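You operate a simulated robot arm through the tools that you are given. There is no shell and no other tool. Be economical: measure what you need, move in short steps, check, and stop when the job is done.

You are at the controls of a simulated robot arm. One attempt, no reset.

TASK
Flare the short tube with the yellow band and stand it in the yellow tray.
Fine: clamp it, wind the pointer into the green, not the red; knob back to 0, dial slide parked, lever open.

Only the result counts: the job must be done as asked and must still hold three seconds after the hand-in. Knocking over, shifting, dropping, spilling or breaking anything else fails it.

THE ROBOT
A 7-joint arm with a two-finger parallel gripper, fixed in place. Base frame: the origin is at the foot of the arm, x ahead of it, y to its left, z up; the work surface is at about z = 905. Units: mm, rad, N and s.
With the tool pointing down near the work surface it reaches from about 300 to 680 mm from the base axis. Its first joint turns from -1.152 to 1.152 rad. Payload 1.57 kg.
Tool frame: the origin (TCP) lies between the finger pads and is the grasp point; the fingertips stand 30 mm ahead of it; z points along the fingers, y is the line along which they close. Largest opening 110 mm; finger width 24, thickness 12; the body of the gripper, 48 by 112 mm, starts 78 mm behind the TCP.
Orientation is that of the tool frame in the base frame, as a unit quaternion [x, y, z, w]. With the fingers straight down and closing along the base's y, the tool's x points along the base's -x, its y along +y and its z along -z.

THE INTERFACE
- The arm moves only by the tool drive_tool. Its argument "moves" is a list of rows, each a list of 6 numbers: the shift along the tool's x, y, z in units of 25 mm (1.0 is 25 mm), then the turn, a rotation vector about the tool's x, y, z in units of 4 degrees (1.0 is 4 degrees). In form: [[dx, dy, dz, ax, ay, az], ...]. A call has 1 to 10 rows; each row shifts and turns the commanded pose from where the row before left it, along the tool's axes as they then stand. "gripper" is the closure in counts, from 0 (fully open) to 255 (shut), set as the call begins (left out, the last holds). A call with a number of a shift or a turn outside -1 to 1 is refused whole. A row lasts 0.2 s, in which the tool goes at most 50 mm and 0.15 rad; a call with a longer step from one row to the next is refused whole, and so is a gripper value outside its range. Where a pose cannot be reached the arm comes as near as it can. A force on the tool above 90 N (or 10 N above the force at the start of the call, whichever is more), or a blocked arm, ends the call early, and 0.2 s more pass. Each finger travels about 108 mm/s and halts on what it meets, pressing with about 41 N; the grip force reading is that of the motor and also rises with nothing between the fingers. The clock runs only during rows and for 0.2 s after the last one: add rows that do not move to give the fingers time. It gives the time, the measured TCP pose, the force on the tool (base axes), the opening and the grip force at its end, in the units of the frame above (readings bear some noise), and new pictures: "views" is both (left out), scene, wrist or none.
- Cameras (640 x 400 px; columns grow to the right, rows downward): "scene" is fixed at [164.7, -383.8, 1420.5]; the picture's right is [0.82, -0.57, 0.00], its down [-0.24, -0.35, -0.90] and it looks along [0.51, 0.75, -0.43] (base axes); focal length 278 px, centre (320, 200). "wrist" rides on the gripper at [-36, 0, -80] in the tool frame; the picture's right is [0.00, -1.00, 0.00], its down [0.97, 0.00, -0.24] and it looks along [0.24, 0.00, 0.97] (tool axes); focal length 218 px, centre (320, 200).
- locate(camera, pixels): for up to 12 pixels [column, row] of the newest picture of that camera ("zoom" is the newest enlarged one), the place [x, y, z] in the base frame of the surface seen there, good to about 2 mm. The clock stands still meanwhile.
- close_up(camera, box): a new picture of the part [left, top, right, bottom] of that camera's present view, enlarged. The clock stands still meanwhile.
- job_done(): hands the job in; it is judged then, once.

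Go step by step. Measure first, check grasps and placings, and put right what went wrong. The budget is 80 turns and 150 pictures, counting those below and the enlarged ones. Unless the task says otherwise, let go and move clear before handing in, and close with one line.

The tools are called after "Request:" as name(argument=value, ...) on one line, values as JSON. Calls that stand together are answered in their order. drive_tool: Moves the arm, as the interface text tells. Its arguments: {"type":"object","properties":{"moves":{"type":"array","items":{"type":"array","items":{"type":"number"}}},"gripper":{"type":"number"},"views":{"type":"string","enum":["both","scene","wrist","none"]}},"required":["moves"]} The other tools are called the same way: locate (camera, pixels) gives the place of the surface under pixels of a picture; close_up (camera, box) takes an enlarged picture of a part of a camera's view; job_done () hands the job in.

At the start:

```text
time: 0.0
ee_pos: [355.2, -62.7, 1328.6]
tool_rot: [0.0, 1.0, 0.0, -0.001]
force: [-0.2, 0.3, -0.5]
gripper_width: 110.2
grasp_force: 0.1
```

scene: 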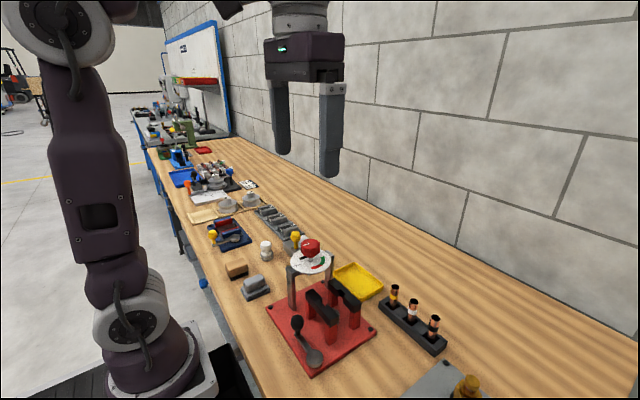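
wrist: 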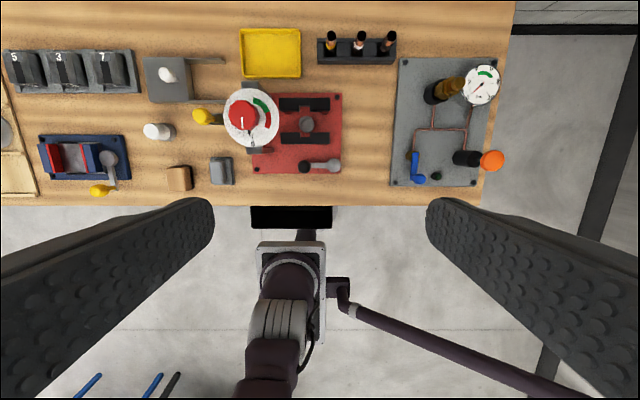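

The pictures show a red fixture with a dial and red knob (wrist 250,115), a lever (320,165), a rack of three tubes (355,45) and the yellow tray (270,52). I'll take enlarged views first.

Request:
close_up(camera="scene", box=[240, 220, 460, 380])

Request:
close_up(camera="wrist", box=[200, 20, 420, 190])

Request:
locate(camera="wrist", pixels=[[332, 38], [360, 38], [388, 38], [270, 52], [242, 116], [307, 123], [305, 104], [305, 140], [333, 165], [305, 167], [338, 95], [338, 170]])

```text
2.50 times, centred on (350, 300) of scene
```

zoom: 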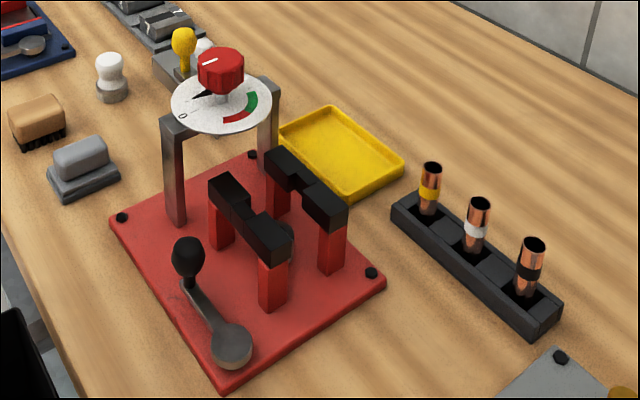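

```text
2.35 times, centred on (310, 105) of wrist
```

zoom: 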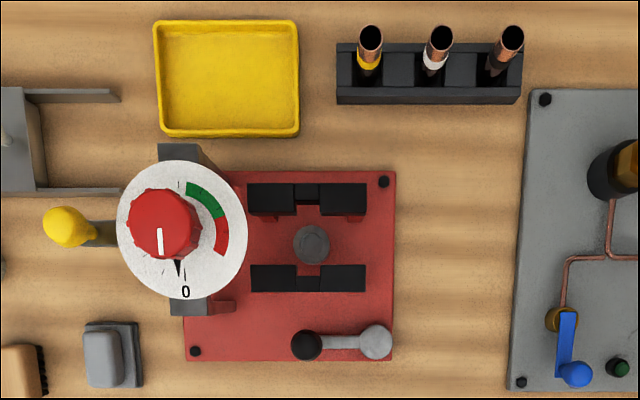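

```text
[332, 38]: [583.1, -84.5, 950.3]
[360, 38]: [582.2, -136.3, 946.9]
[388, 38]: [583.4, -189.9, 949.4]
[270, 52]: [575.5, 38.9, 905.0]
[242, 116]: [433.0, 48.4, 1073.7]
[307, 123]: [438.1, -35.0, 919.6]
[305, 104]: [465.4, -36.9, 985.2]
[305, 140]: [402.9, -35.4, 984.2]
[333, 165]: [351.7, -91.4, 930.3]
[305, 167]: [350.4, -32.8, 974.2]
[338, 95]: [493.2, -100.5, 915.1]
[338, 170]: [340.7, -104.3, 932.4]
```

The fixture centre (pin) is at about (438,-35) with jaws on either side. I need to understand the dial slide and its handle, so I'll enlarge those parts.

Request:
close_up(camera="scene", box=[260, 220, 350, 310])

Request:
close_up(camera="wrist", box=[185, 70, 285, 160])

Request:
locate(camera="scene", pixels=[[295, 236], [312, 242], [310, 254], [290, 272], [330, 265], [305, 290], [292, 308], [327, 302], [297, 322], [332, 357], [349, 305], [357, 320]])

Request:
locate(camera="wrist", pixels=[[201, 117], [220, 119], [255, 88], [262, 82], [262, 155], [252, 152], [310, 104], [325, 104], [285, 104], [285, 140], [326, 140], [235, 90]])

```text
4.44 times, centred on (305, 265) of scene
```

zoom: 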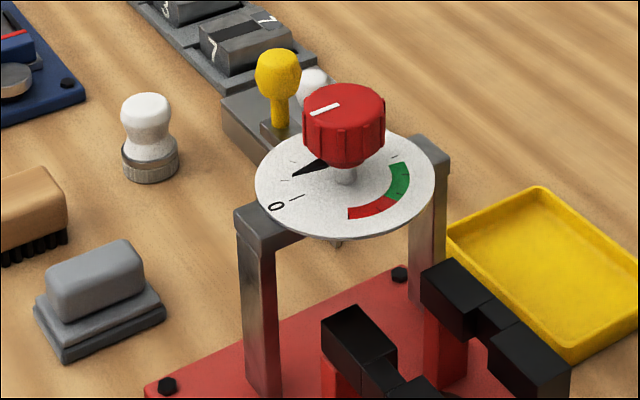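

```text
4.44 times, centred on (235, 115) of wrist
```

zoom: 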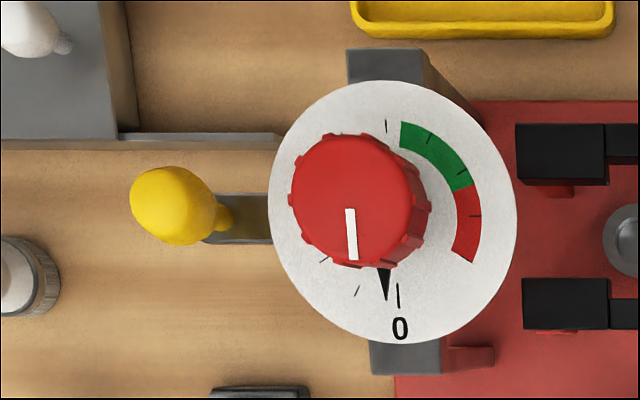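

```text
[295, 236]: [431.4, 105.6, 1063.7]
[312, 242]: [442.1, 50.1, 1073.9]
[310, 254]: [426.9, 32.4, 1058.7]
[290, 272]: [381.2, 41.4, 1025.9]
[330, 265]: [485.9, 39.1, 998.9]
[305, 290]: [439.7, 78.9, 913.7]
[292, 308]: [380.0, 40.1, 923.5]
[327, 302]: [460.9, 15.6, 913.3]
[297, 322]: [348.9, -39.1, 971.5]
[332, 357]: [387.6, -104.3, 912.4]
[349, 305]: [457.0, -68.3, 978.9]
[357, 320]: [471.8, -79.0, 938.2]
```

```text
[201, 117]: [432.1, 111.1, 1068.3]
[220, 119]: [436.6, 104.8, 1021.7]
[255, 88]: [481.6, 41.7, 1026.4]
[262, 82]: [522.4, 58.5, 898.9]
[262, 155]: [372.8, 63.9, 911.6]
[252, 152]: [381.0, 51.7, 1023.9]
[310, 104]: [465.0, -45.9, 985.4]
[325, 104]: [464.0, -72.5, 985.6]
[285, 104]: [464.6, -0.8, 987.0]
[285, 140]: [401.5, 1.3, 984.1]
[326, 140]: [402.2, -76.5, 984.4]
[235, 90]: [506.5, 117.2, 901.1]
```

Dial assembly: knob at (433,48), top z≈1074, yellow slide handle at (432,108), bridge top ≈1025. Next I'll enlarge the tubes and the jaws.

Request:
close_up(camera="scene", box=[370, 275, 450, 355])

Request:
locate(camera="zoom", pixels=[[188, 90], [190, 125], [180, 158], [200, 200], [160, 190], [190, 160], [345, 210], [515, 340], [240, 210], [290, 270]])

Request:
close_up(camera="scene", box=[280, 275, 380, 375])

```text
5.00 times, centred on (410, 315) of scene
```

zoom: 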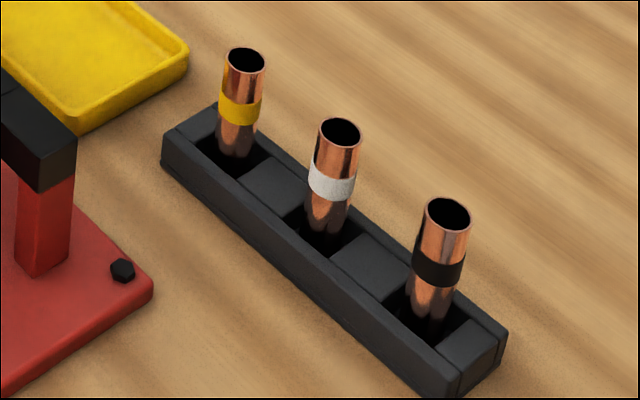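

```text
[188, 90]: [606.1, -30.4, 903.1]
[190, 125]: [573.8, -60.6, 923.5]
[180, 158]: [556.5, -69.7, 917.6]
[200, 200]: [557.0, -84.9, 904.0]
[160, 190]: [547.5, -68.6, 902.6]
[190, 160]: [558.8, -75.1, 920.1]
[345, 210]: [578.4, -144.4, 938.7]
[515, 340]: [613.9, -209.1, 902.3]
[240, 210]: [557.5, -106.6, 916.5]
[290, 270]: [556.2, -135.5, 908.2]
```

```text
4.00 times, centred on (330, 325) of scene
```

zoom: 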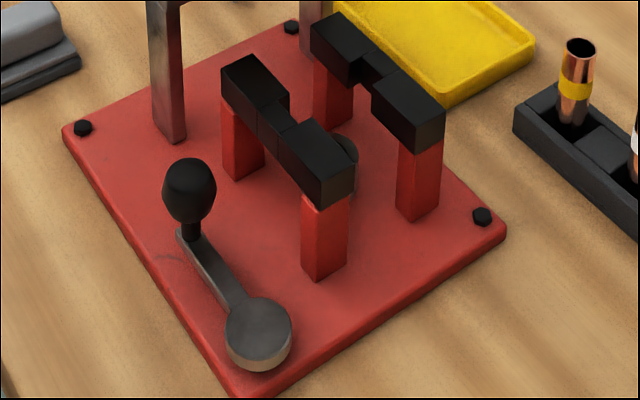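

The rack holds the tubes loosely in slots. Now the exact geometry of tube, jaws, pin and lever.

Request:
locate(camera="zoom", pixels=[[563, 92], [590, 92], [575, 73], [570, 58], [573, 122], [250, 75], [285, 105], [325, 200], [345, 165], [188, 180], [190, 232], [258, 325]])

Request:
close_up(camera="wrist", box=[270, 80, 350, 180])

Request:
locate(camera="zoom", pixels=[[205, 100], [205, 220], [190, 80], [190, 118], [300, 88], [300, 118], [300, 255], [300, 230], [200, 225], [300, 160], [300, 185], [250, 330]])

```text
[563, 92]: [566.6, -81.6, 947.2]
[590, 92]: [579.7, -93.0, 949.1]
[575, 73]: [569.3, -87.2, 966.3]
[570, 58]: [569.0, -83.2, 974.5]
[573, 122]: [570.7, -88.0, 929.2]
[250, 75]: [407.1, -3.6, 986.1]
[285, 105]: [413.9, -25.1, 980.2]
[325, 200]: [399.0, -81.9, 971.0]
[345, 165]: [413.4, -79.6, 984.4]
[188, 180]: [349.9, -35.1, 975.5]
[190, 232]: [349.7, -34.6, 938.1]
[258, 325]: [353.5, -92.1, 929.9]
```

```text
4.00 times, centred on (310, 130) of wrist
```

zoom: 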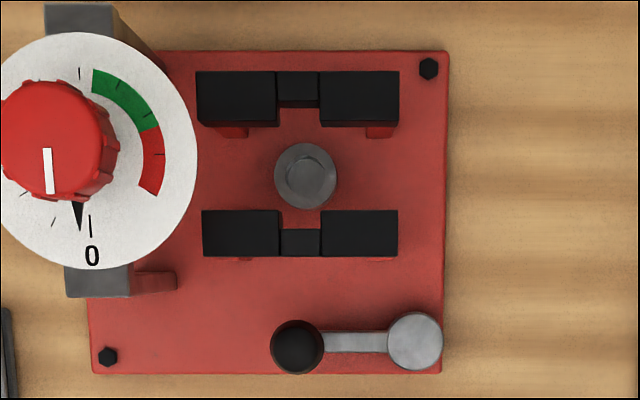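

```text
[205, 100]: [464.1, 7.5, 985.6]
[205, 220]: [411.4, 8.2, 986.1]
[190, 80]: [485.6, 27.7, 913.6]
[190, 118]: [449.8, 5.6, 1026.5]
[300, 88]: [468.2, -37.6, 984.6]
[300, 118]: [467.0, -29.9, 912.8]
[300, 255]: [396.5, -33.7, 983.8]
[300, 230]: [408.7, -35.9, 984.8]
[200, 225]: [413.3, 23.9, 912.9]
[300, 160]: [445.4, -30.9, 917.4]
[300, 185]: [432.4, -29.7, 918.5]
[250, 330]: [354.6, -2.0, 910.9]
```

Geometry so far: the tube axis is near (575,-84), top ≈974. The jaw gap is x 416–457 at y≈-34, seat ≈918. The lever pivots at (352,-92) and its knob is at (350,-35). I'll move to a hover near the rack for a precise look, closing the fingers part way.

Request:
drive_tool(moves=[[-0.66, -0.085, 0.8, 0, 0, 0], [-0.66, -0.085, 0.8, 0, 0, 0], [-0.66, -0.085, 0.8, 0, 0, 0], [-0.66, -0.085, 0.8, 0, 0, 0], [-0.66, -0.085, 0.8, 0, 0, 0], [-0.66, -0.085, 0.8, 0, 0, 0], [-0.66, -0.085, 0.8, 0, 0, 0], [-0.66, -0.085, 0.8, 0, 0, 0], [-0.66, -0.085, 0.8, 0, 0, 0], [-0.66, -0.085, 0.8, 0, 0, 0]], gripper=150, views="wrist")

```text
time: 2.2
ee_pos: [521.3, -84.4, 1129.7]
tool_rot: [0.0, 1.0, 0.0, 0.0]
force: [-0.4, -0.1, -1.3]
gripper_width: 45.5
grasp_force: 0.1
```

wrist: 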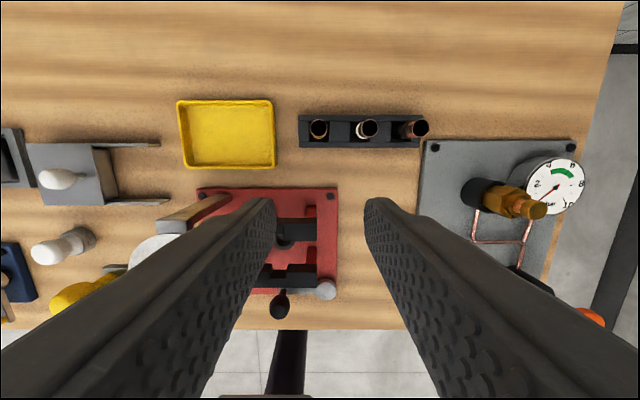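

The yellow tube is at wrist (319,128), almost in line with the tool. I'll enlarge and measure it, along with the tray.

Request:
close_up(camera="wrist", box=[290, 105, 350, 155])

Request:
locate(camera="wrist", pixels=[[311, 127], [327, 127], [319, 120], [319, 136], [339, 131], [300, 131], [180, 135], [273, 135], [225, 102], [225, 166], [225, 135], [284, 230]])

```text
8.00 times, centred on (320, 130) of wrist
```

zoom: 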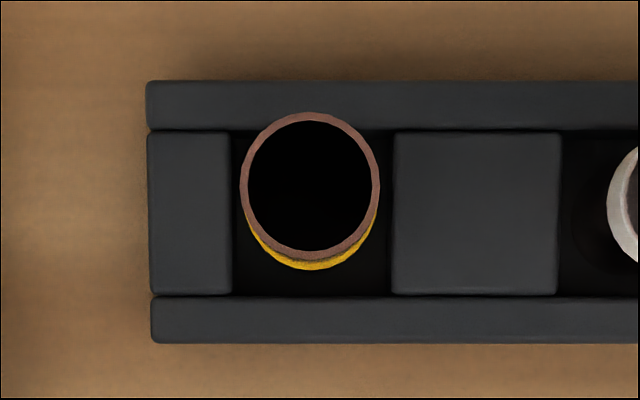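

```text
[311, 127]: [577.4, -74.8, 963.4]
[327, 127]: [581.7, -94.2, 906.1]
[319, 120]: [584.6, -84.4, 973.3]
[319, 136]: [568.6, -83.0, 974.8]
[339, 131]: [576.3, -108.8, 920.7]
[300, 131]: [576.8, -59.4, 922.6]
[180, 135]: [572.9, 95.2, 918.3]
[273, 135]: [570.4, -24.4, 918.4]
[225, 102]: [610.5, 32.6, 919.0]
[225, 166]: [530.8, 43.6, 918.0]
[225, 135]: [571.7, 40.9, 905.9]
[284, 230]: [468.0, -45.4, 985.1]
```

The tube centre is (576.5,-83.0), outer diameter about 18, top z 974. I'll go over it and down to TCP z≈981.

Request:
drive_tool(moves=[[-0.74, 0.02, 0, 0, 0, 0], [-0.74, 0.02, 0, 0, 0, 0], [-0.73, 0.02, 0, 0, 0, 0], [0, 0, 1, 0, 0, 0], [0, 0, 1, 0, 0, 0], [0, 0, 1, 0, 0, 0], [0, 0, 1, 0, 0, 0], [0, 0, 1, 0, 0, 0], [0, 0, 0.95, 0, 0, 0]], views="both")

```text
time: 4.2
ee_pos: [576.2, -81.3, 978.5]
tool_rot: [0.0, 1.0, 0.0, 0.0]
force: [0.5, -0.5, -0.4]
gripper_width: 45.4
grasp_force: 0.1
```

scene: 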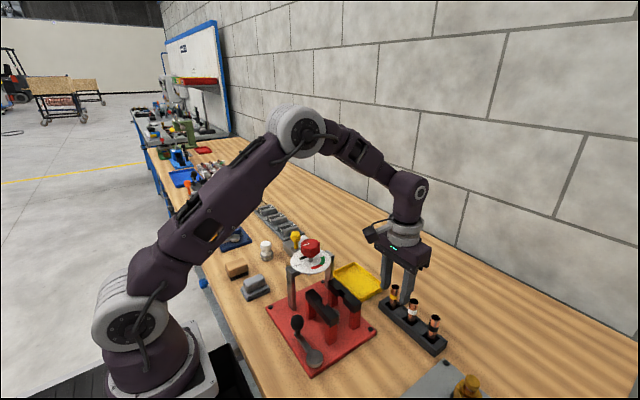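
wrist: 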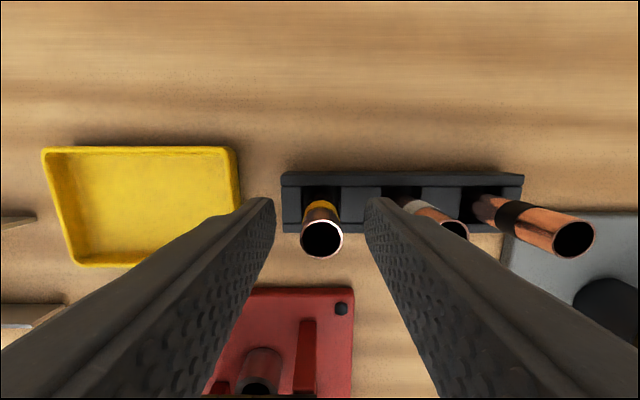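

The tube (321,240) is centred between the fingers. I'll close the grip.

Request:
drive_tool(moves=[[0, 0, 0, 0, 0, 0], [0, 0, 0, 0, 0, 0], [0, 0, 0, 0, 0, 0]], gripper=255, views="none")

Request:
drive_tool(moves=[[0, 0, -1, 0, 0, 0], [0, 0, -1, 0, 0, 0], [0, 0, -1, 0, 0, 0], [0, 0, -1, 0, 0, 0], [0, 0, -0.6, 0, 0, 0], [0.2, 0, 0, 0, 0, 0], [1, 0.3, 0, 0, 0, 0], [1, 0.3, 0, 0, 0, 0], [1, 0.3, 0, 0, 0, 0]], views="both")

```text
time: 5.0
ee_pos: [577.5, -83.1, 978.5]
tool_rot: [0.0, 1.0, 0.0, 0.0]
force: [0.3, -0.4, 0.0]
gripper_width: 16.1
grasp_force: 31.3
```

```text
time: 7.0
ee_pos: [494.1, -61.1, 1093.7]
tool_rot: [0.0, 1.0, -0.001, 0.0]
force: [0.1, -0.2, -1.2]
gripper_width: 16.0
grasp_force: 31.4
```

scene: 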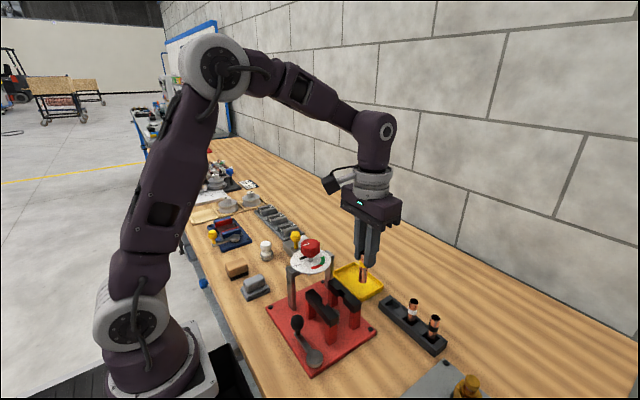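
wrist: 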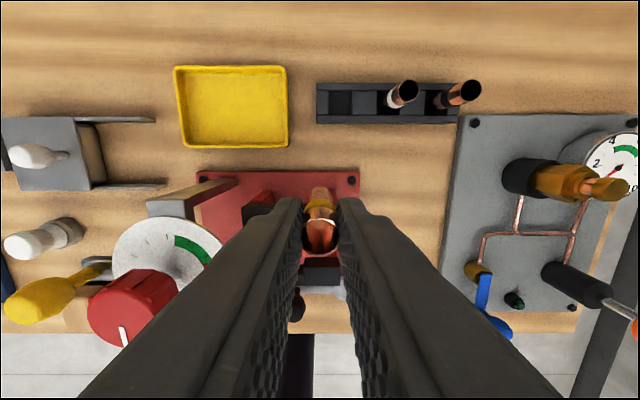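

The tube is held (16 mm wide). I'll move just in front of the jaws at height so the wrist camera can look down on the seat.

Request:
drive_tool(moves=[[0.8, 0.2, 0, 0, 0, 0], [0.8, 0.2, 0, 0, 0, 0], [0.8, 0.2, 0, 0, 0, 0], [0.8, 0.2, 0, 0, 0, 0], [0.7, 0.24, 0, 0, 0, 0]], views="wrist")

Request:
close_up(camera="wrist", box=[240, 60, 400, 200])

```text
time: 8.2
ee_pos: [399.0, -32.1, 1093.4]
tool_rot: [0.0, 1.0, 0.0, 0.001]
force: [0.2, 0.5, -0.4]
gripper_width: 16.0
grasp_force: 31.1
```

wrist: 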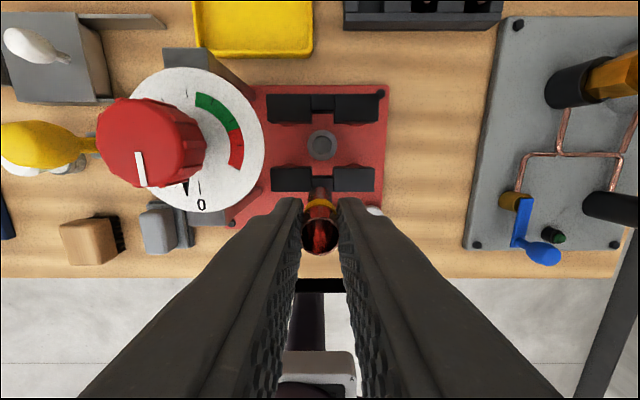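

```text
2.86 times, centred on (320, 130) of wrist
```

zoom: 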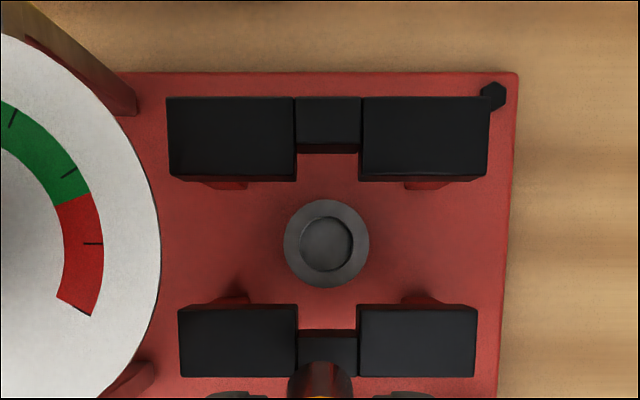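

The seat is a cup at zoom (326,243). I'll measure its rim, floor and the jaw notches.

Request:
locate(camera="zoom", pixels=[[326, 243], [292, 243], [360, 243], [326, 207], [326, 279], [296, 140], [361, 140], [298, 340], [357, 340], [326, 262], [326, 225], [345, 243]])

```text
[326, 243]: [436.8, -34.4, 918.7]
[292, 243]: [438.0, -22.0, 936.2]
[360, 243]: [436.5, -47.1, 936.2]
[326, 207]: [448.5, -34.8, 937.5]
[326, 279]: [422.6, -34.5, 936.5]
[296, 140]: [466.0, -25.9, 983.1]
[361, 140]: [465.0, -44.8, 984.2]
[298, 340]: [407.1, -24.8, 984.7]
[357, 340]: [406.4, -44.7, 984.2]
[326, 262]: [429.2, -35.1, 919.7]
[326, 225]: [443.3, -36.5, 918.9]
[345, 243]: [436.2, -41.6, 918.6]
```

The cup centre is (436.7,-34.6), rim 936.5, floor 918.7, inner diameter about 20. I'll check the knob's nearest edge for gripper-body clearance before descending.

Request:
locate(camera="wrist", pixels=[[200, 135], [203, 155], [190, 120], [135, 140], [100, 140], [140, 185], [260, 150], [200, 190], [185, 187], [150, 100], [60, 145], [95, 148]])

Request:
drive_tool(moves=[[-0.76, -0.05, 0, 0, 0, 0], [-0.76, -0.05, 0, 0, 0, 0], [0, 0, 0.9, 0, 0, 0], [0, 0, 0.9, 0, 0, 0], [0, 0, 0.9, 0, 0, 0]], views="both")

```text
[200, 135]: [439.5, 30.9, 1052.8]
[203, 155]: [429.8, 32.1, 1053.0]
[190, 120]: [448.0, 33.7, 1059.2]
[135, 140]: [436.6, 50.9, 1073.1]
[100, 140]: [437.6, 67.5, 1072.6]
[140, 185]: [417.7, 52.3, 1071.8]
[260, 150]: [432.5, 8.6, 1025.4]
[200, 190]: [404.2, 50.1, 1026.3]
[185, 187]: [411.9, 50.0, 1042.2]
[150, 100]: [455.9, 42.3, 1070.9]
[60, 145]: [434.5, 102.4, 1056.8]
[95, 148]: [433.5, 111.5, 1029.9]
```

```text
time: 9.4
ee_pos: [436.5, -35.3, 1026.2]
tool_rot: [-0.001, 1.0, 0.0, 0.0]
force: [0.7, -1.0, 0.0]
gripper_width: 16.3
grasp_force: 31.6
```

scene: 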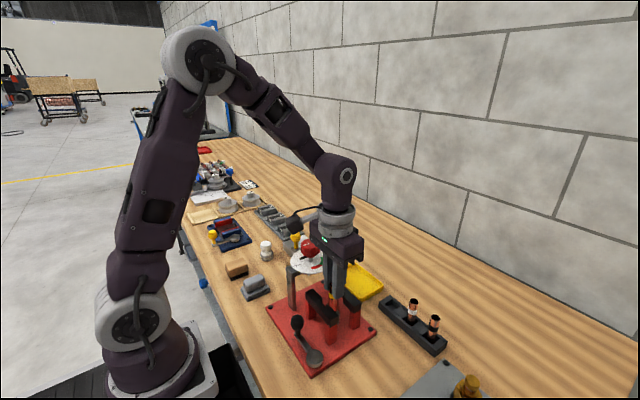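
wrist: 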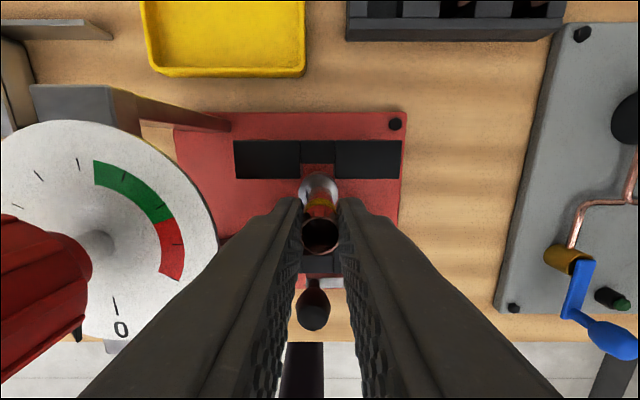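

The knob edge is at y≈31, leaving about 10 mm of body clearance. I'll check the tube against the cup up close.

Request:
close_up(camera="wrist", box=[270, 150, 370, 260])

Request:
close_up(camera="scene", box=[290, 260, 380, 350])

```text
3.64 times, centred on (320, 205) of wrist
```

zoom: 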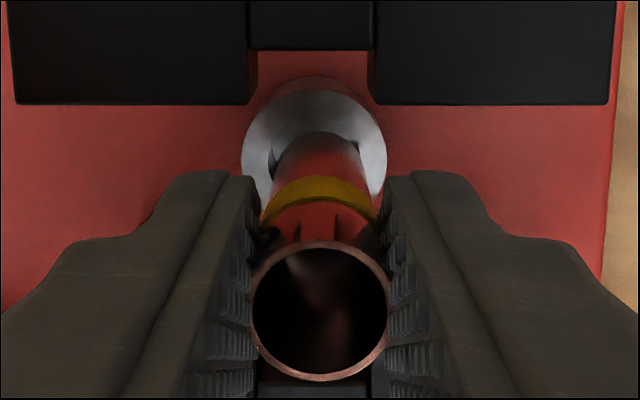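

```text
4.44 times, centred on (335, 305) of scene
```

zoom: 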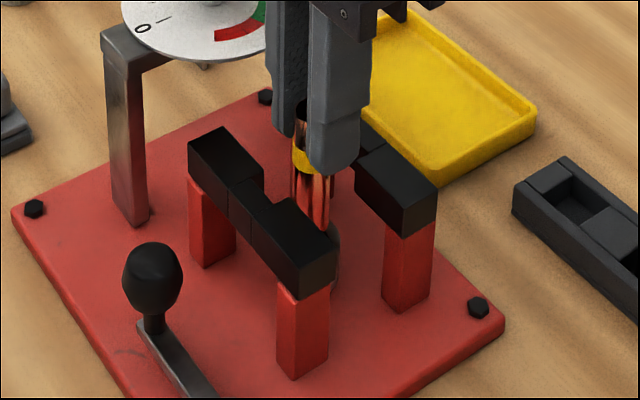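

The tube sits about 1 mm to the right of the cup axis, so I'll correct by +1 mm in y. Then I'll lower slowly into the cup.

Request:
drive_tool(moves=[[0, 0.04, 0, 0, 0, 0], [0, 0, 0.3, 0, 0, 0], [0, 0, 0.3, 0, 0, 0], [0, 0, 0.3, 0, 0, 0], [0, 0, 0.2, 0, 0, 0], [0, 0, 0.15, 0, 0, 0]], views="wrist")

```text
time: 10.8
ee_pos: [435.9, -34.9, 995.5]
tool_rot: [0.0, 1.0, 0.0, 0.001]
force: [-0.6, 1.4, 8.8]
gripper_width: 16.0
grasp_force: 31.6
```

wrist: 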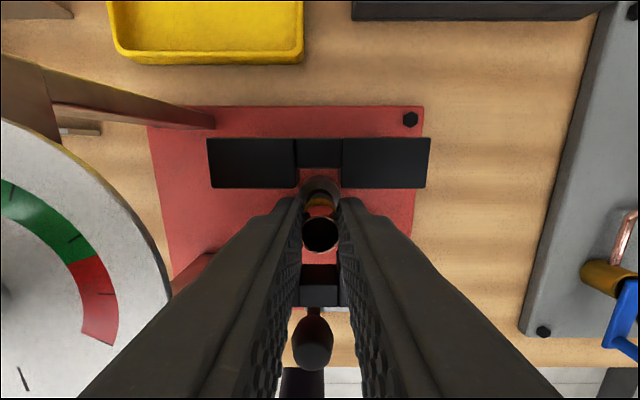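

Force is 8.8 N upward at z 995.5, so the tube has probably touched the cup floor. I'll check in the scene view.

Request:
close_up(camera="wrist", box=[270, 150, 370, 260])

Request:
drive_tool(moves=[[0, 0, 0.06, 0, 0, 0], [0, 0, 0, 0, 0, 0]], views="scene")

Request:
close_up(camera="scene", box=[290, 260, 380, 350])

```text
3.64 times, centred on (320, 205) of wrist
```

zoom: 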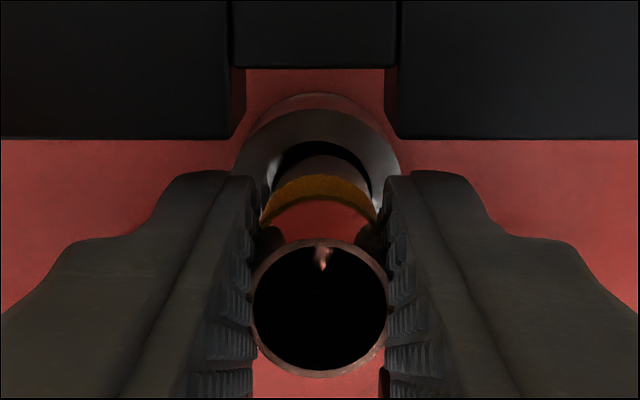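

```text
time: 11.4
ee_pos: [437.4, -35.8, 994.0]
tool_rot: [0.001, 1.0, 0.001, 0.001]
force: [-0.9, 0.9, 23.2]
gripper_width: 16.1
grasp_force: 31.6
```

scene: 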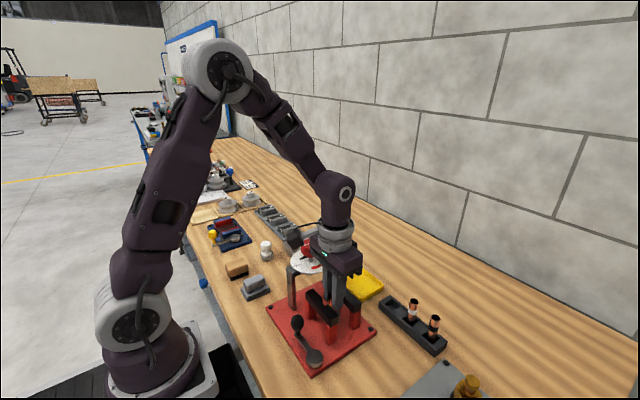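

```text
4.44 times, centred on (335, 305) of scene
```

zoom: 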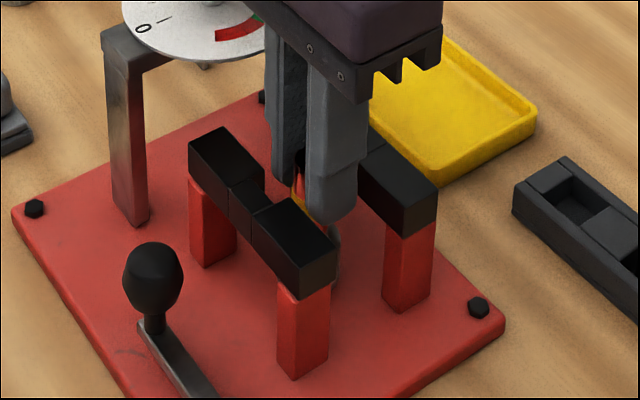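

The tube is inside the cup and bottomed (23 N). I'll ease up slightly, open to about 30 mm, then lift straight out.

Request:
drive_tool(moves=[[0, 0, -0.06, 0, 0, 0], [0, 0, 0, 0, 0, 0]], views="none")

Request:
drive_tool(moves=[[0, 0, 0, 0, 0, 0], [0, 0, 0, 0, 0, 0], [0, 0, -0.5, 0, 0, 0], [0, 0, -1, 0, 0, 0], [0, 0, -1, 0, 0, 0], [0, 0, -1, 0, 0, 0], [0, 0, -1, 0, 0, 0], [0, 0, -1, 0, 0, 0]], gripper=186, views="wrist")

```text
time: 12.0
ee_pos: [436.3, -34.8, 994.5]
tool_rot: [-0.001, 1.0, 0.0, -0.001]
force: [1.7, 1.6, -1.1]
gripper_width: 16.4
grasp_force: 31.6
```

```text
time: 13.8
ee_pos: [435.1, -35.6, 1132.7]
tool_rot: [0.0, 1.0, 0.0, 0.001]
force: [0.0, 0.1, 0.5]
gripper_width: 29.9
grasp_force: 0.1
```

wrist: 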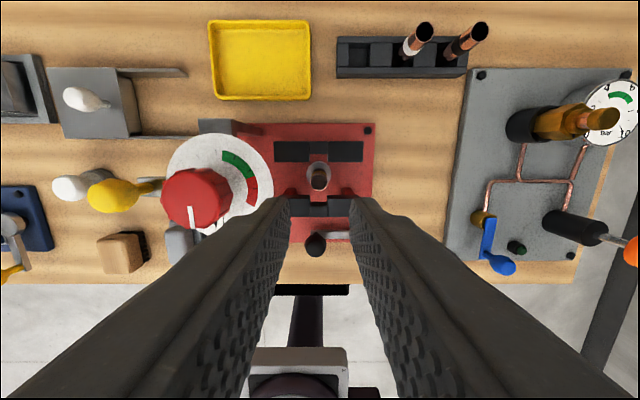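

The tube stands alone in the cup (wrist 319,178). Now I'll open a bit more and hover over the lever knob at (350,-35) to look.

Request:
drive_tool(moves=[[0.85, 0, 0, 0, 0, 0], [0.85, 0, 0, 0, 0, 0], [0.85, 0, 0, 0, 0, 0], [0.85, 0, 0, 0, 0, 0], [0, 0, 0.8, 0, 0, 0], [0, 0, 0.8, 0, 0, 0], [0, 0, 0.8, 0, 0, 0], [0, 0, 0.8, 0, 0, 0]], gripper=140, views="both")

Request:
close_up(camera="scene", box=[270, 250, 390, 370])

```text
time: 15.6
ee_pos: [350.2, -35.9, 1053.5]
tool_rot: [0.0, 1.0, 0.0, 0.0]
force: [-0.2, 0.5, 0.0]
gripper_width: 49.7
grasp_force: 0.1
```

scene: 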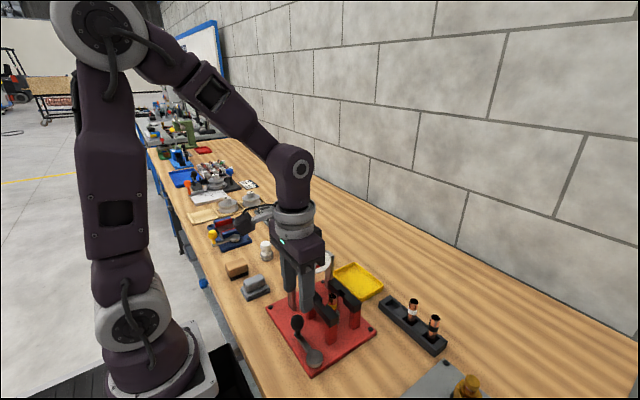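
wrist: 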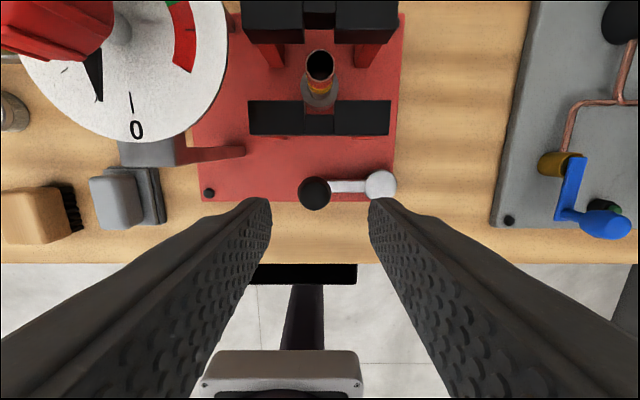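

```text
3.33 times, centred on (330, 310) of scene
```

zoom: 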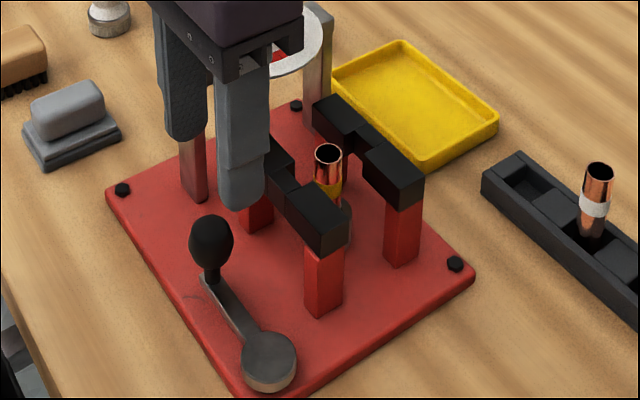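

The knob appears at wrist (314,193). I'll measure it and the lever pivot.

Request:
locate(camera="wrist", pixels=[[314, 193], [301, 193], [328, 193], [314, 179], [314, 207], [345, 187], [380, 185], [392, 185], [320, 64]])

Request:
close_up(camera="wrist", box=[200, 120, 420, 260])

```text
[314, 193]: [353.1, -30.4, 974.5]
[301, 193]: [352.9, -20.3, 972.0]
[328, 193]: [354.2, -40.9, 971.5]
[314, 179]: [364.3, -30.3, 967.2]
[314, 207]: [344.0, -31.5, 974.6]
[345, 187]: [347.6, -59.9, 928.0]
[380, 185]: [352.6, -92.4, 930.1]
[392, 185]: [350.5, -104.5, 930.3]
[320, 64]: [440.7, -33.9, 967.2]
```

```text
2.86 times, centred on (310, 190) of wrist
```

zoom: 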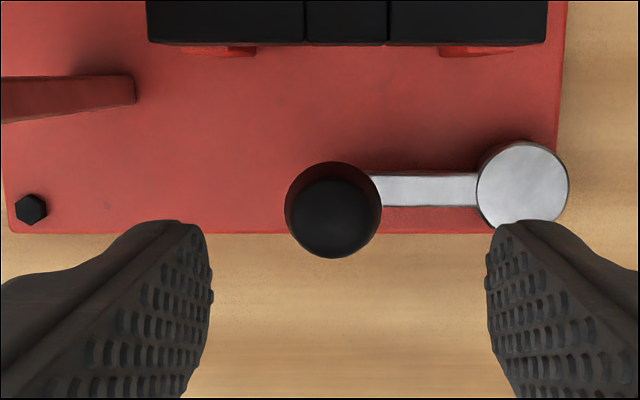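

The lever knob centre is (353,-31), top ≈975. I'll come down and grip it.

Request:
drive_tool(moves=[[-0.11, 0.2, 0, 0, 0, 0], [0, 0, 0.9, 0, 0, 0], [0, 0, 0.9, 0, 0, 0], [0, 0, 0.9, 0, 0, 0], [0, 0, 0.7, 0, 0, 0]], views="none")

Request:
drive_tool(moves=[[0, 0, 0, 0, 0, 0], [0, 0, 0, 0, 0, 0], [0, 0, 0, 0, 0, 0]], gripper=255, views="scene")

```text
time: 16.8
ee_pos: [354.1, -28.6, 966.8]
tool_rot: [0.0, 1.0, 0.001, 0.0]
force: [0.0, -0.3, -0.1]
gripper_width: 49.6
grasp_force: 0.0
```

```text
time: 17.6
ee_pos: [354.0, -30.7, 966.3]
tool_rot: [0.001, 1.0, 0.001, -0.001]
force: [0.8, -19.9, -22.4]
gripper_width: 27.8
grasp_force: 38.2
```

scene: 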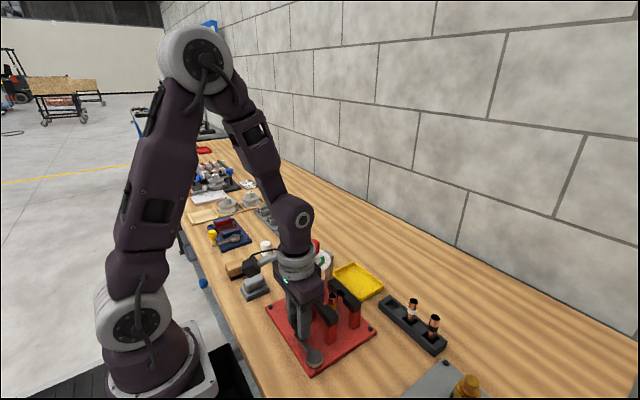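

The knob is gripped (27.8 mm wide) with a sideways load from about 1.5 mm off-centre. I'll correct that and try a small swing toward -x, watching the force.

Request:
drive_tool(moves=[[0, -0.07, 0, 0, 0, 0], [0.1, 0, 0, 0, 0, 0], [0.15, -0.01, 0, 0, 0, 0], [0.15, -0.03, 0, 0, 0, 0]], views="scene")

Request:
close_up(camera="scene", box=[250, 260, 370, 380])

```text
time: 18.6
ee_pos: [345.3, -31.2, 967.3]
tool_rot: [-0.001, 1.0, 0.001, 0.0]
force: [-0.6, 28.3, -13.1]
gripper_width: 27.4
grasp_force: 37.6
```

scene: 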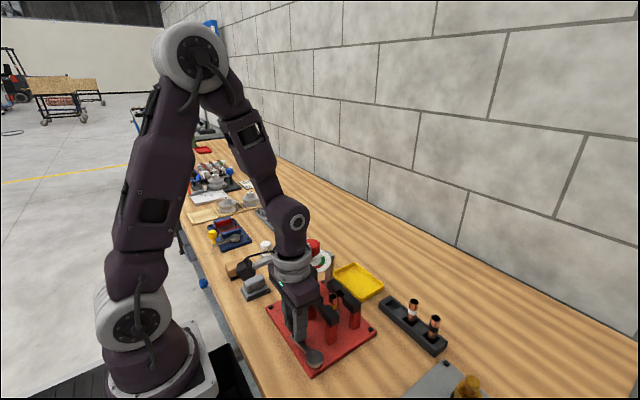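

```text
3.33 times, centred on (310, 320) of scene
```

zoom: 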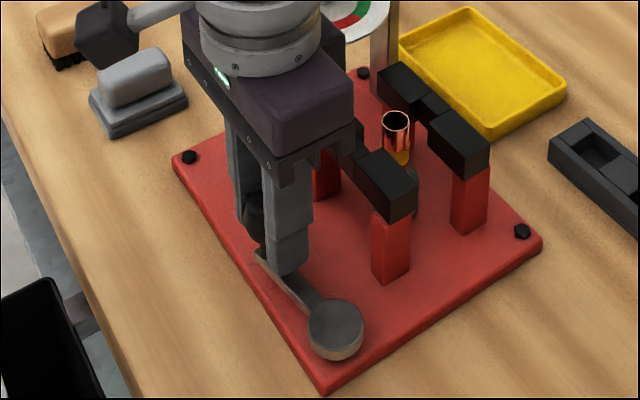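

The lever swings freely toward -x. I'll continue along the arc (radius ≈62 about (352,-92)), relieving the y load slightly.

Request:
drive_tool(moves=[[0.34, -0.044, 0, 0, 0, 0], [0.324, -0.12, 0, 0, 0, 0], [0.308, -0.16, 0, 0, 0, 0], [0.28, -0.204, 0, 0, 0, 0]], views="scene")

Request:
close_up(camera="scene", box=[250, 260, 370, 380])

```text
time: 19.6
ee_pos: [310.1, -45.0, 966.4]
tool_rot: [0.0, 1.0, 0.0, -0.004]
force: [-22.9, 35.1, -4.2]
gripper_width: 27.8
grasp_force: 37.7
```

scene: 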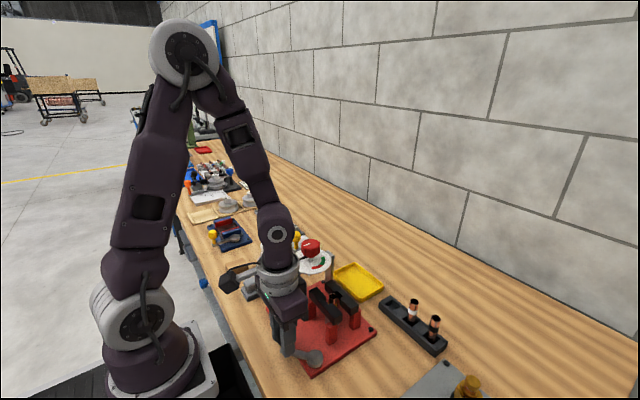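

```text
3.33 times, centred on (310, 320) of scene
```

zoom: 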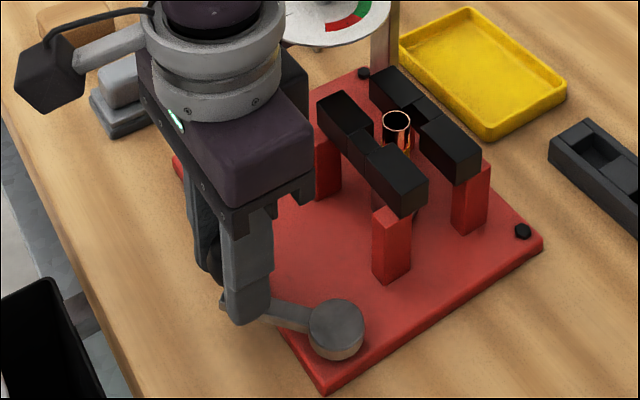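

The jaws are closing as the lever swings. The force shows the true radius is slightly larger, so I'll continue the arc outward.

Request:
drive_tool(moves=[[0.292, -0.2, 0, 0, 0, 0], [0.216, -0.28, 0, 0, 0, 0], [0.18, -0.308, 0, 0, 0, 0]], views="scene")

Request:
close_up(camera="scene", box=[250, 260, 370, 380])

```text
time: 20.4
ee_pos: [295.6, -66.4, 967.6]
tool_rot: [0.001, 1.0, -0.002, 0.001]
force: [-2.4, 11.1, -12.1]
gripper_width: 27.2
grasp_force: 37.6
```

scene: 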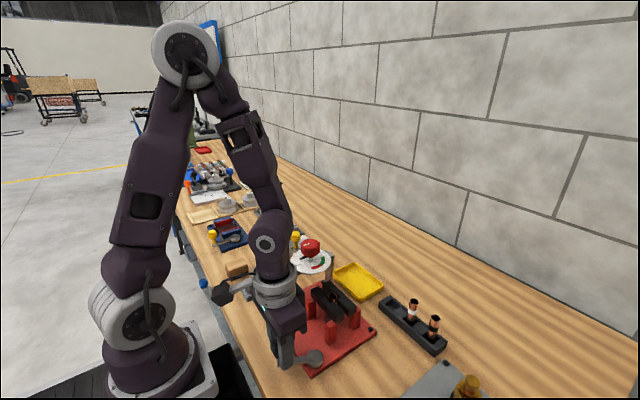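

```text
3.33 times, centred on (310, 320) of scene
```

zoom: 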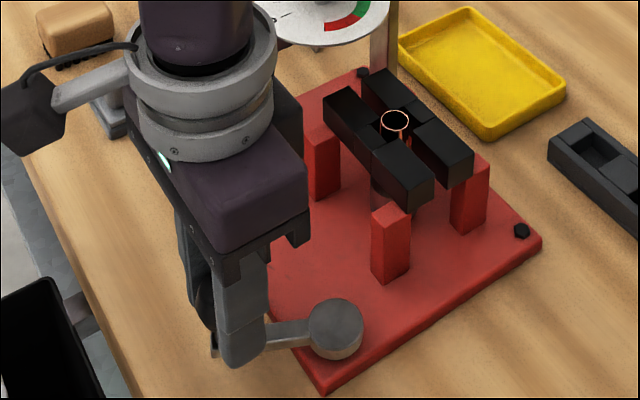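

The jaws are nearly on the tube. I'll carry on along the arc.

Request:
drive_tool(moves=[[0.13, -0.32, 0, 0, 0, 0], [0.08, -0.344, 0, 0, 0, 0], [0.03, -0.35, 0, 0, 0, 0]], views="scene")

Request:
close_up(camera="scene", box=[250, 260, 370, 380])

```text
time: 21.2
ee_pos: [289.5, -86.5, 967.6]
tool_rot: [-0.001, 1.0, 0.004, -0.002]
force: [25.1, 81.4, 7.7]
gripper_width: 32.1
grasp_force: 41.0
```

scene: 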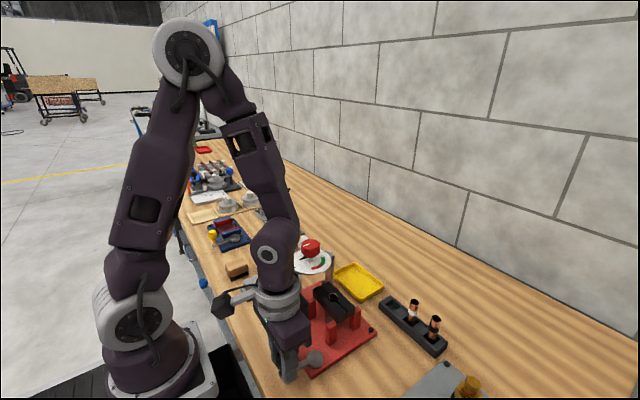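

```text
3.33 times, centred on (310, 320) of scene
```

zoom: 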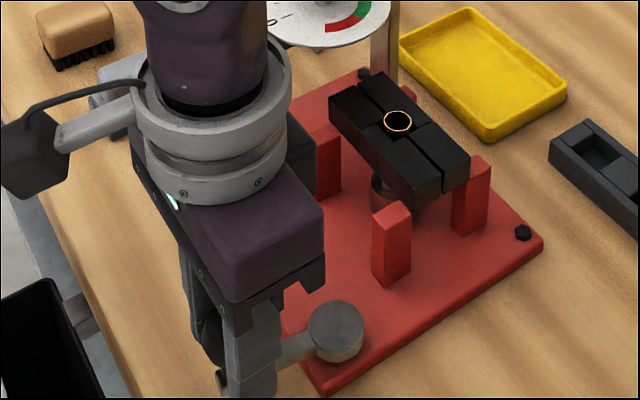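

The jaws have closed on the tube and the lever has hit its stop (81 N). I'll release and lift clear, then check that it stays clamped.

Request:
drive_tool(moves=[[0, 0.1, 0, 0, 0, 0], [0, 0, 0, 0, 0, 0], [0, 0, 0, 0, 0, 0]], gripper=130, views="none")

Request:
drive_tool(moves=[[0, 0, -0.8, 0, 0, 0], [0, 0, -1, 0, 0, 0], [0, 0, -1, 0, 0, 0], [0, 0, -1, 0, 0, 0], [0, 0, -1, 0, 0, 0], [-0.6, 0.6, -1, 0, 0, 0], [-0.6, 0.8, 0, 0, 0, 0], [-0.6, 0.8, 0, 0, 0, 0], [-0.6, 0.8, 0, 0, 0, 0], [-0.6, 0.8, 0, 0, 0, 0]], views="both")

Request:
close_up(camera="scene", box=[250, 260, 370, 380])

```text
time: 22.0
ee_pos: [289.1, -89.4, 966.9]
tool_rot: [0.0, 1.0, 0.001, 0.0]
force: [-0.1, 0.5, 0.2]
gripper_width: 54.2
grasp_force: 0.1
```

```text
time: 24.2
ee_pos: [364.4, 6.4, 1113.4]
tool_rot: [0.0, 1.0, 0.0, 0.0]
force: [0.4, -0.1, -0.2]
gripper_width: 53.8
grasp_force: 0.1
```

scene: 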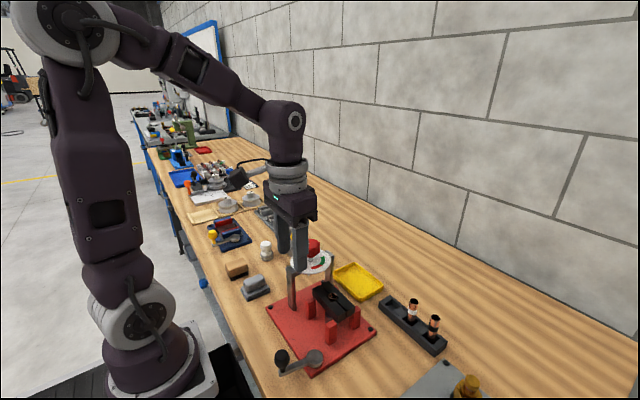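
wrist: 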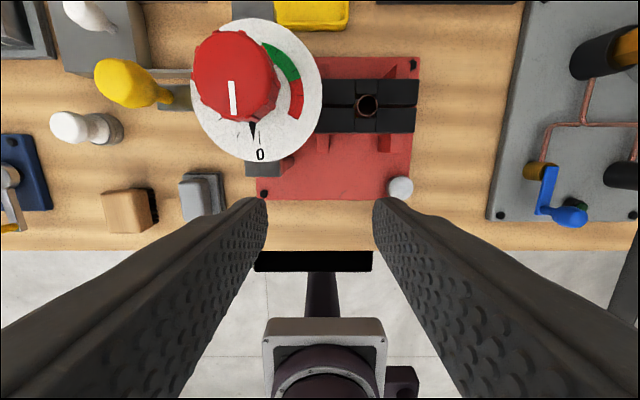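

```text
3.33 times, centred on (310, 320) of scene
```

zoom: 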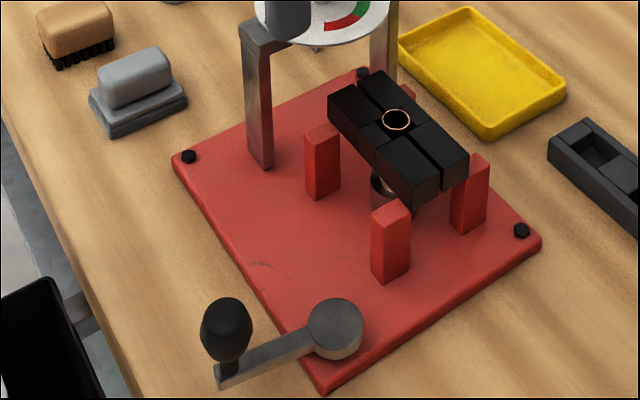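

The tube is clamped and the lever stays over. Now I'll measure the yellow slide handle (wrist 127,85) and its base bar.

Request:
locate(camera="wrist", pixels=[[110, 70], [125, 85], [145, 93], [160, 95], [180, 97], [190, 97], [233, 65], [233, 98], [253, 128], [254, 145], [366, 106]])

Request:
close_up(camera="wrist", box=[80, 20, 340, 180])

```text
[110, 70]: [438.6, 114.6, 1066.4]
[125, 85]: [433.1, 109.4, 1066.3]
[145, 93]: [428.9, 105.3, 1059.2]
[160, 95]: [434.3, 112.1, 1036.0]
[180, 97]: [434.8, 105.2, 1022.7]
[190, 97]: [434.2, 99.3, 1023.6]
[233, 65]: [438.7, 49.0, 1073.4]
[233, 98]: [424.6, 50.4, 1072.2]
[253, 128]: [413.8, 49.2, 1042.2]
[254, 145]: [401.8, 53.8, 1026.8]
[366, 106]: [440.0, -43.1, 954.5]
```

```text
2.46 times, centred on (210, 100) of wrist
```

zoom: 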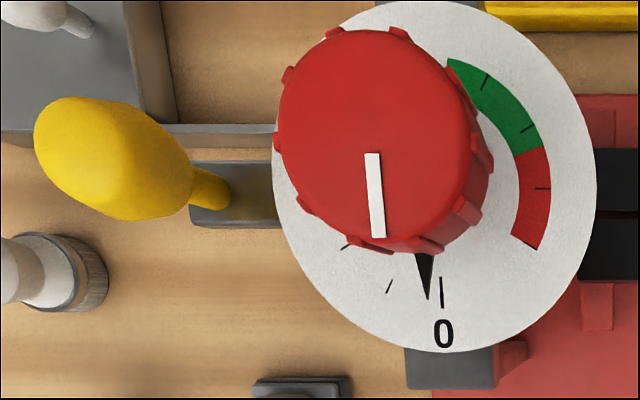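

The handle ball is centred at about (434.5,110.5,1062) on a stem rising from the slide bar. I'll go over it with a 40 mm opening and lower.

Request:
drive_tool(moves=[[0, 0, -1, 0, 0, 0], [-0.56, 0.84, 0, 0, 0, 0], [-0.56, 0.84, 0, 0, 0, 0], [-0.56, 0.84, 0, 0, 0, 0], [-0.56, 0.84, 0, 0, 0, 0], [-0.56, 0.82, 0, 0, 0, 0]], gripper=163, views="both")

Request:
locate(camera="wrist", pixels=[[320, 215], [320, 190], [320, 235], [310, 205], [330, 205]])

```text
time: 25.6
ee_pos: [433.4, 110.7, 1137.3]
tool_rot: [0.0, 1.0, 0.0, 0.0]
force: [0.6, 0.6, -0.5]
gripper_width: 39.4
grasp_force: 0.1
```

scene: 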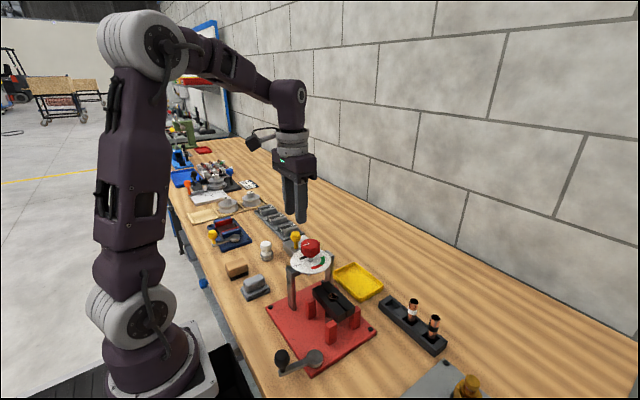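
wrist: 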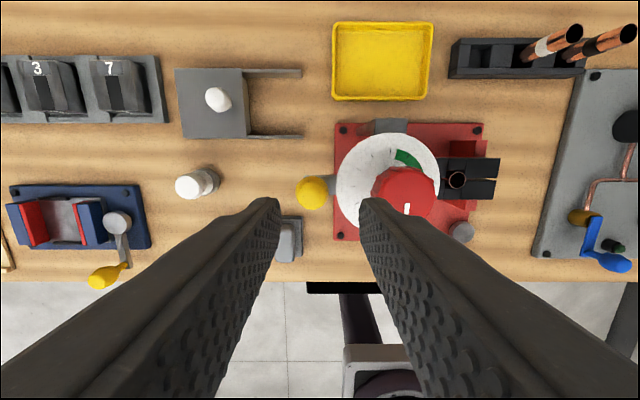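

```text
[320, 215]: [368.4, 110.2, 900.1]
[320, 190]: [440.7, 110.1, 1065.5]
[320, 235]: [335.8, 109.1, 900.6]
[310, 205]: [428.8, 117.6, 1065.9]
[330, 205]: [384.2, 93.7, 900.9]
```

The ball is at wrist (312,193), so its true centre is about (436,116). I'll correct and descend.

Request:
drive_tool(moves=[[-0.1, 0.21, 0, 0, 0, 0], [0, 0, 0.8, 0, 0, 0], [0, 0, 0.8, 0, 0, 0], [0, 0, 0.8, 0, 0, 0], [0, 0, 0.65, 0, 0, 0]], views="wrist")

Request:
drive_tool(moves=[[0, 0, 0, 0, 0, 0], [0, 0, 0, 0, 0, 0], [0, 0, 0, 0, 0, 0]], gripper=255, views="wrist")

```text
time: 26.8
ee_pos: [435.7, 114.7, 1061.9]
tool_rot: [0.0, 1.0, 0.0, 0.0]
force: [0.5, -0.2, 0.4]
gripper_width: 40.0
grasp_force: 0.0
```

wrist: 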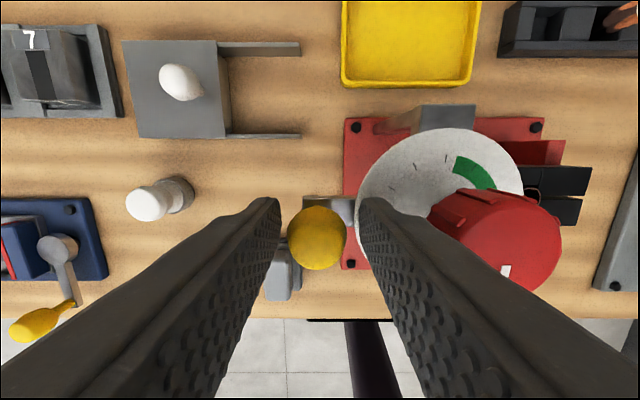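

```text
time: 27.6
ee_pos: [435.9, 115.1, 1061.5]
tool_rot: [-0.001, 1.0, 0.0, 0.0]
force: [0.5, 0.1, -7.0]
gripper_width: 25.9
grasp_force: 36.6
```

wrist: 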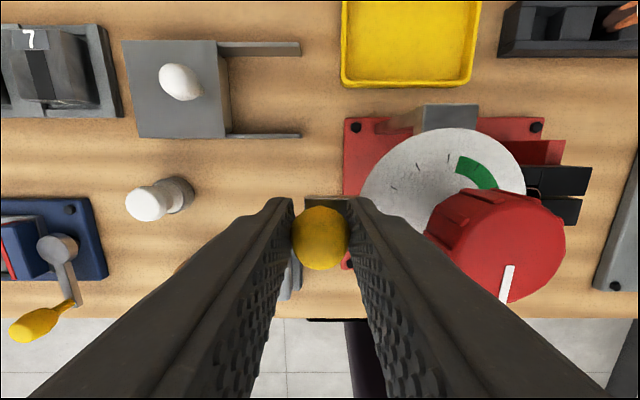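

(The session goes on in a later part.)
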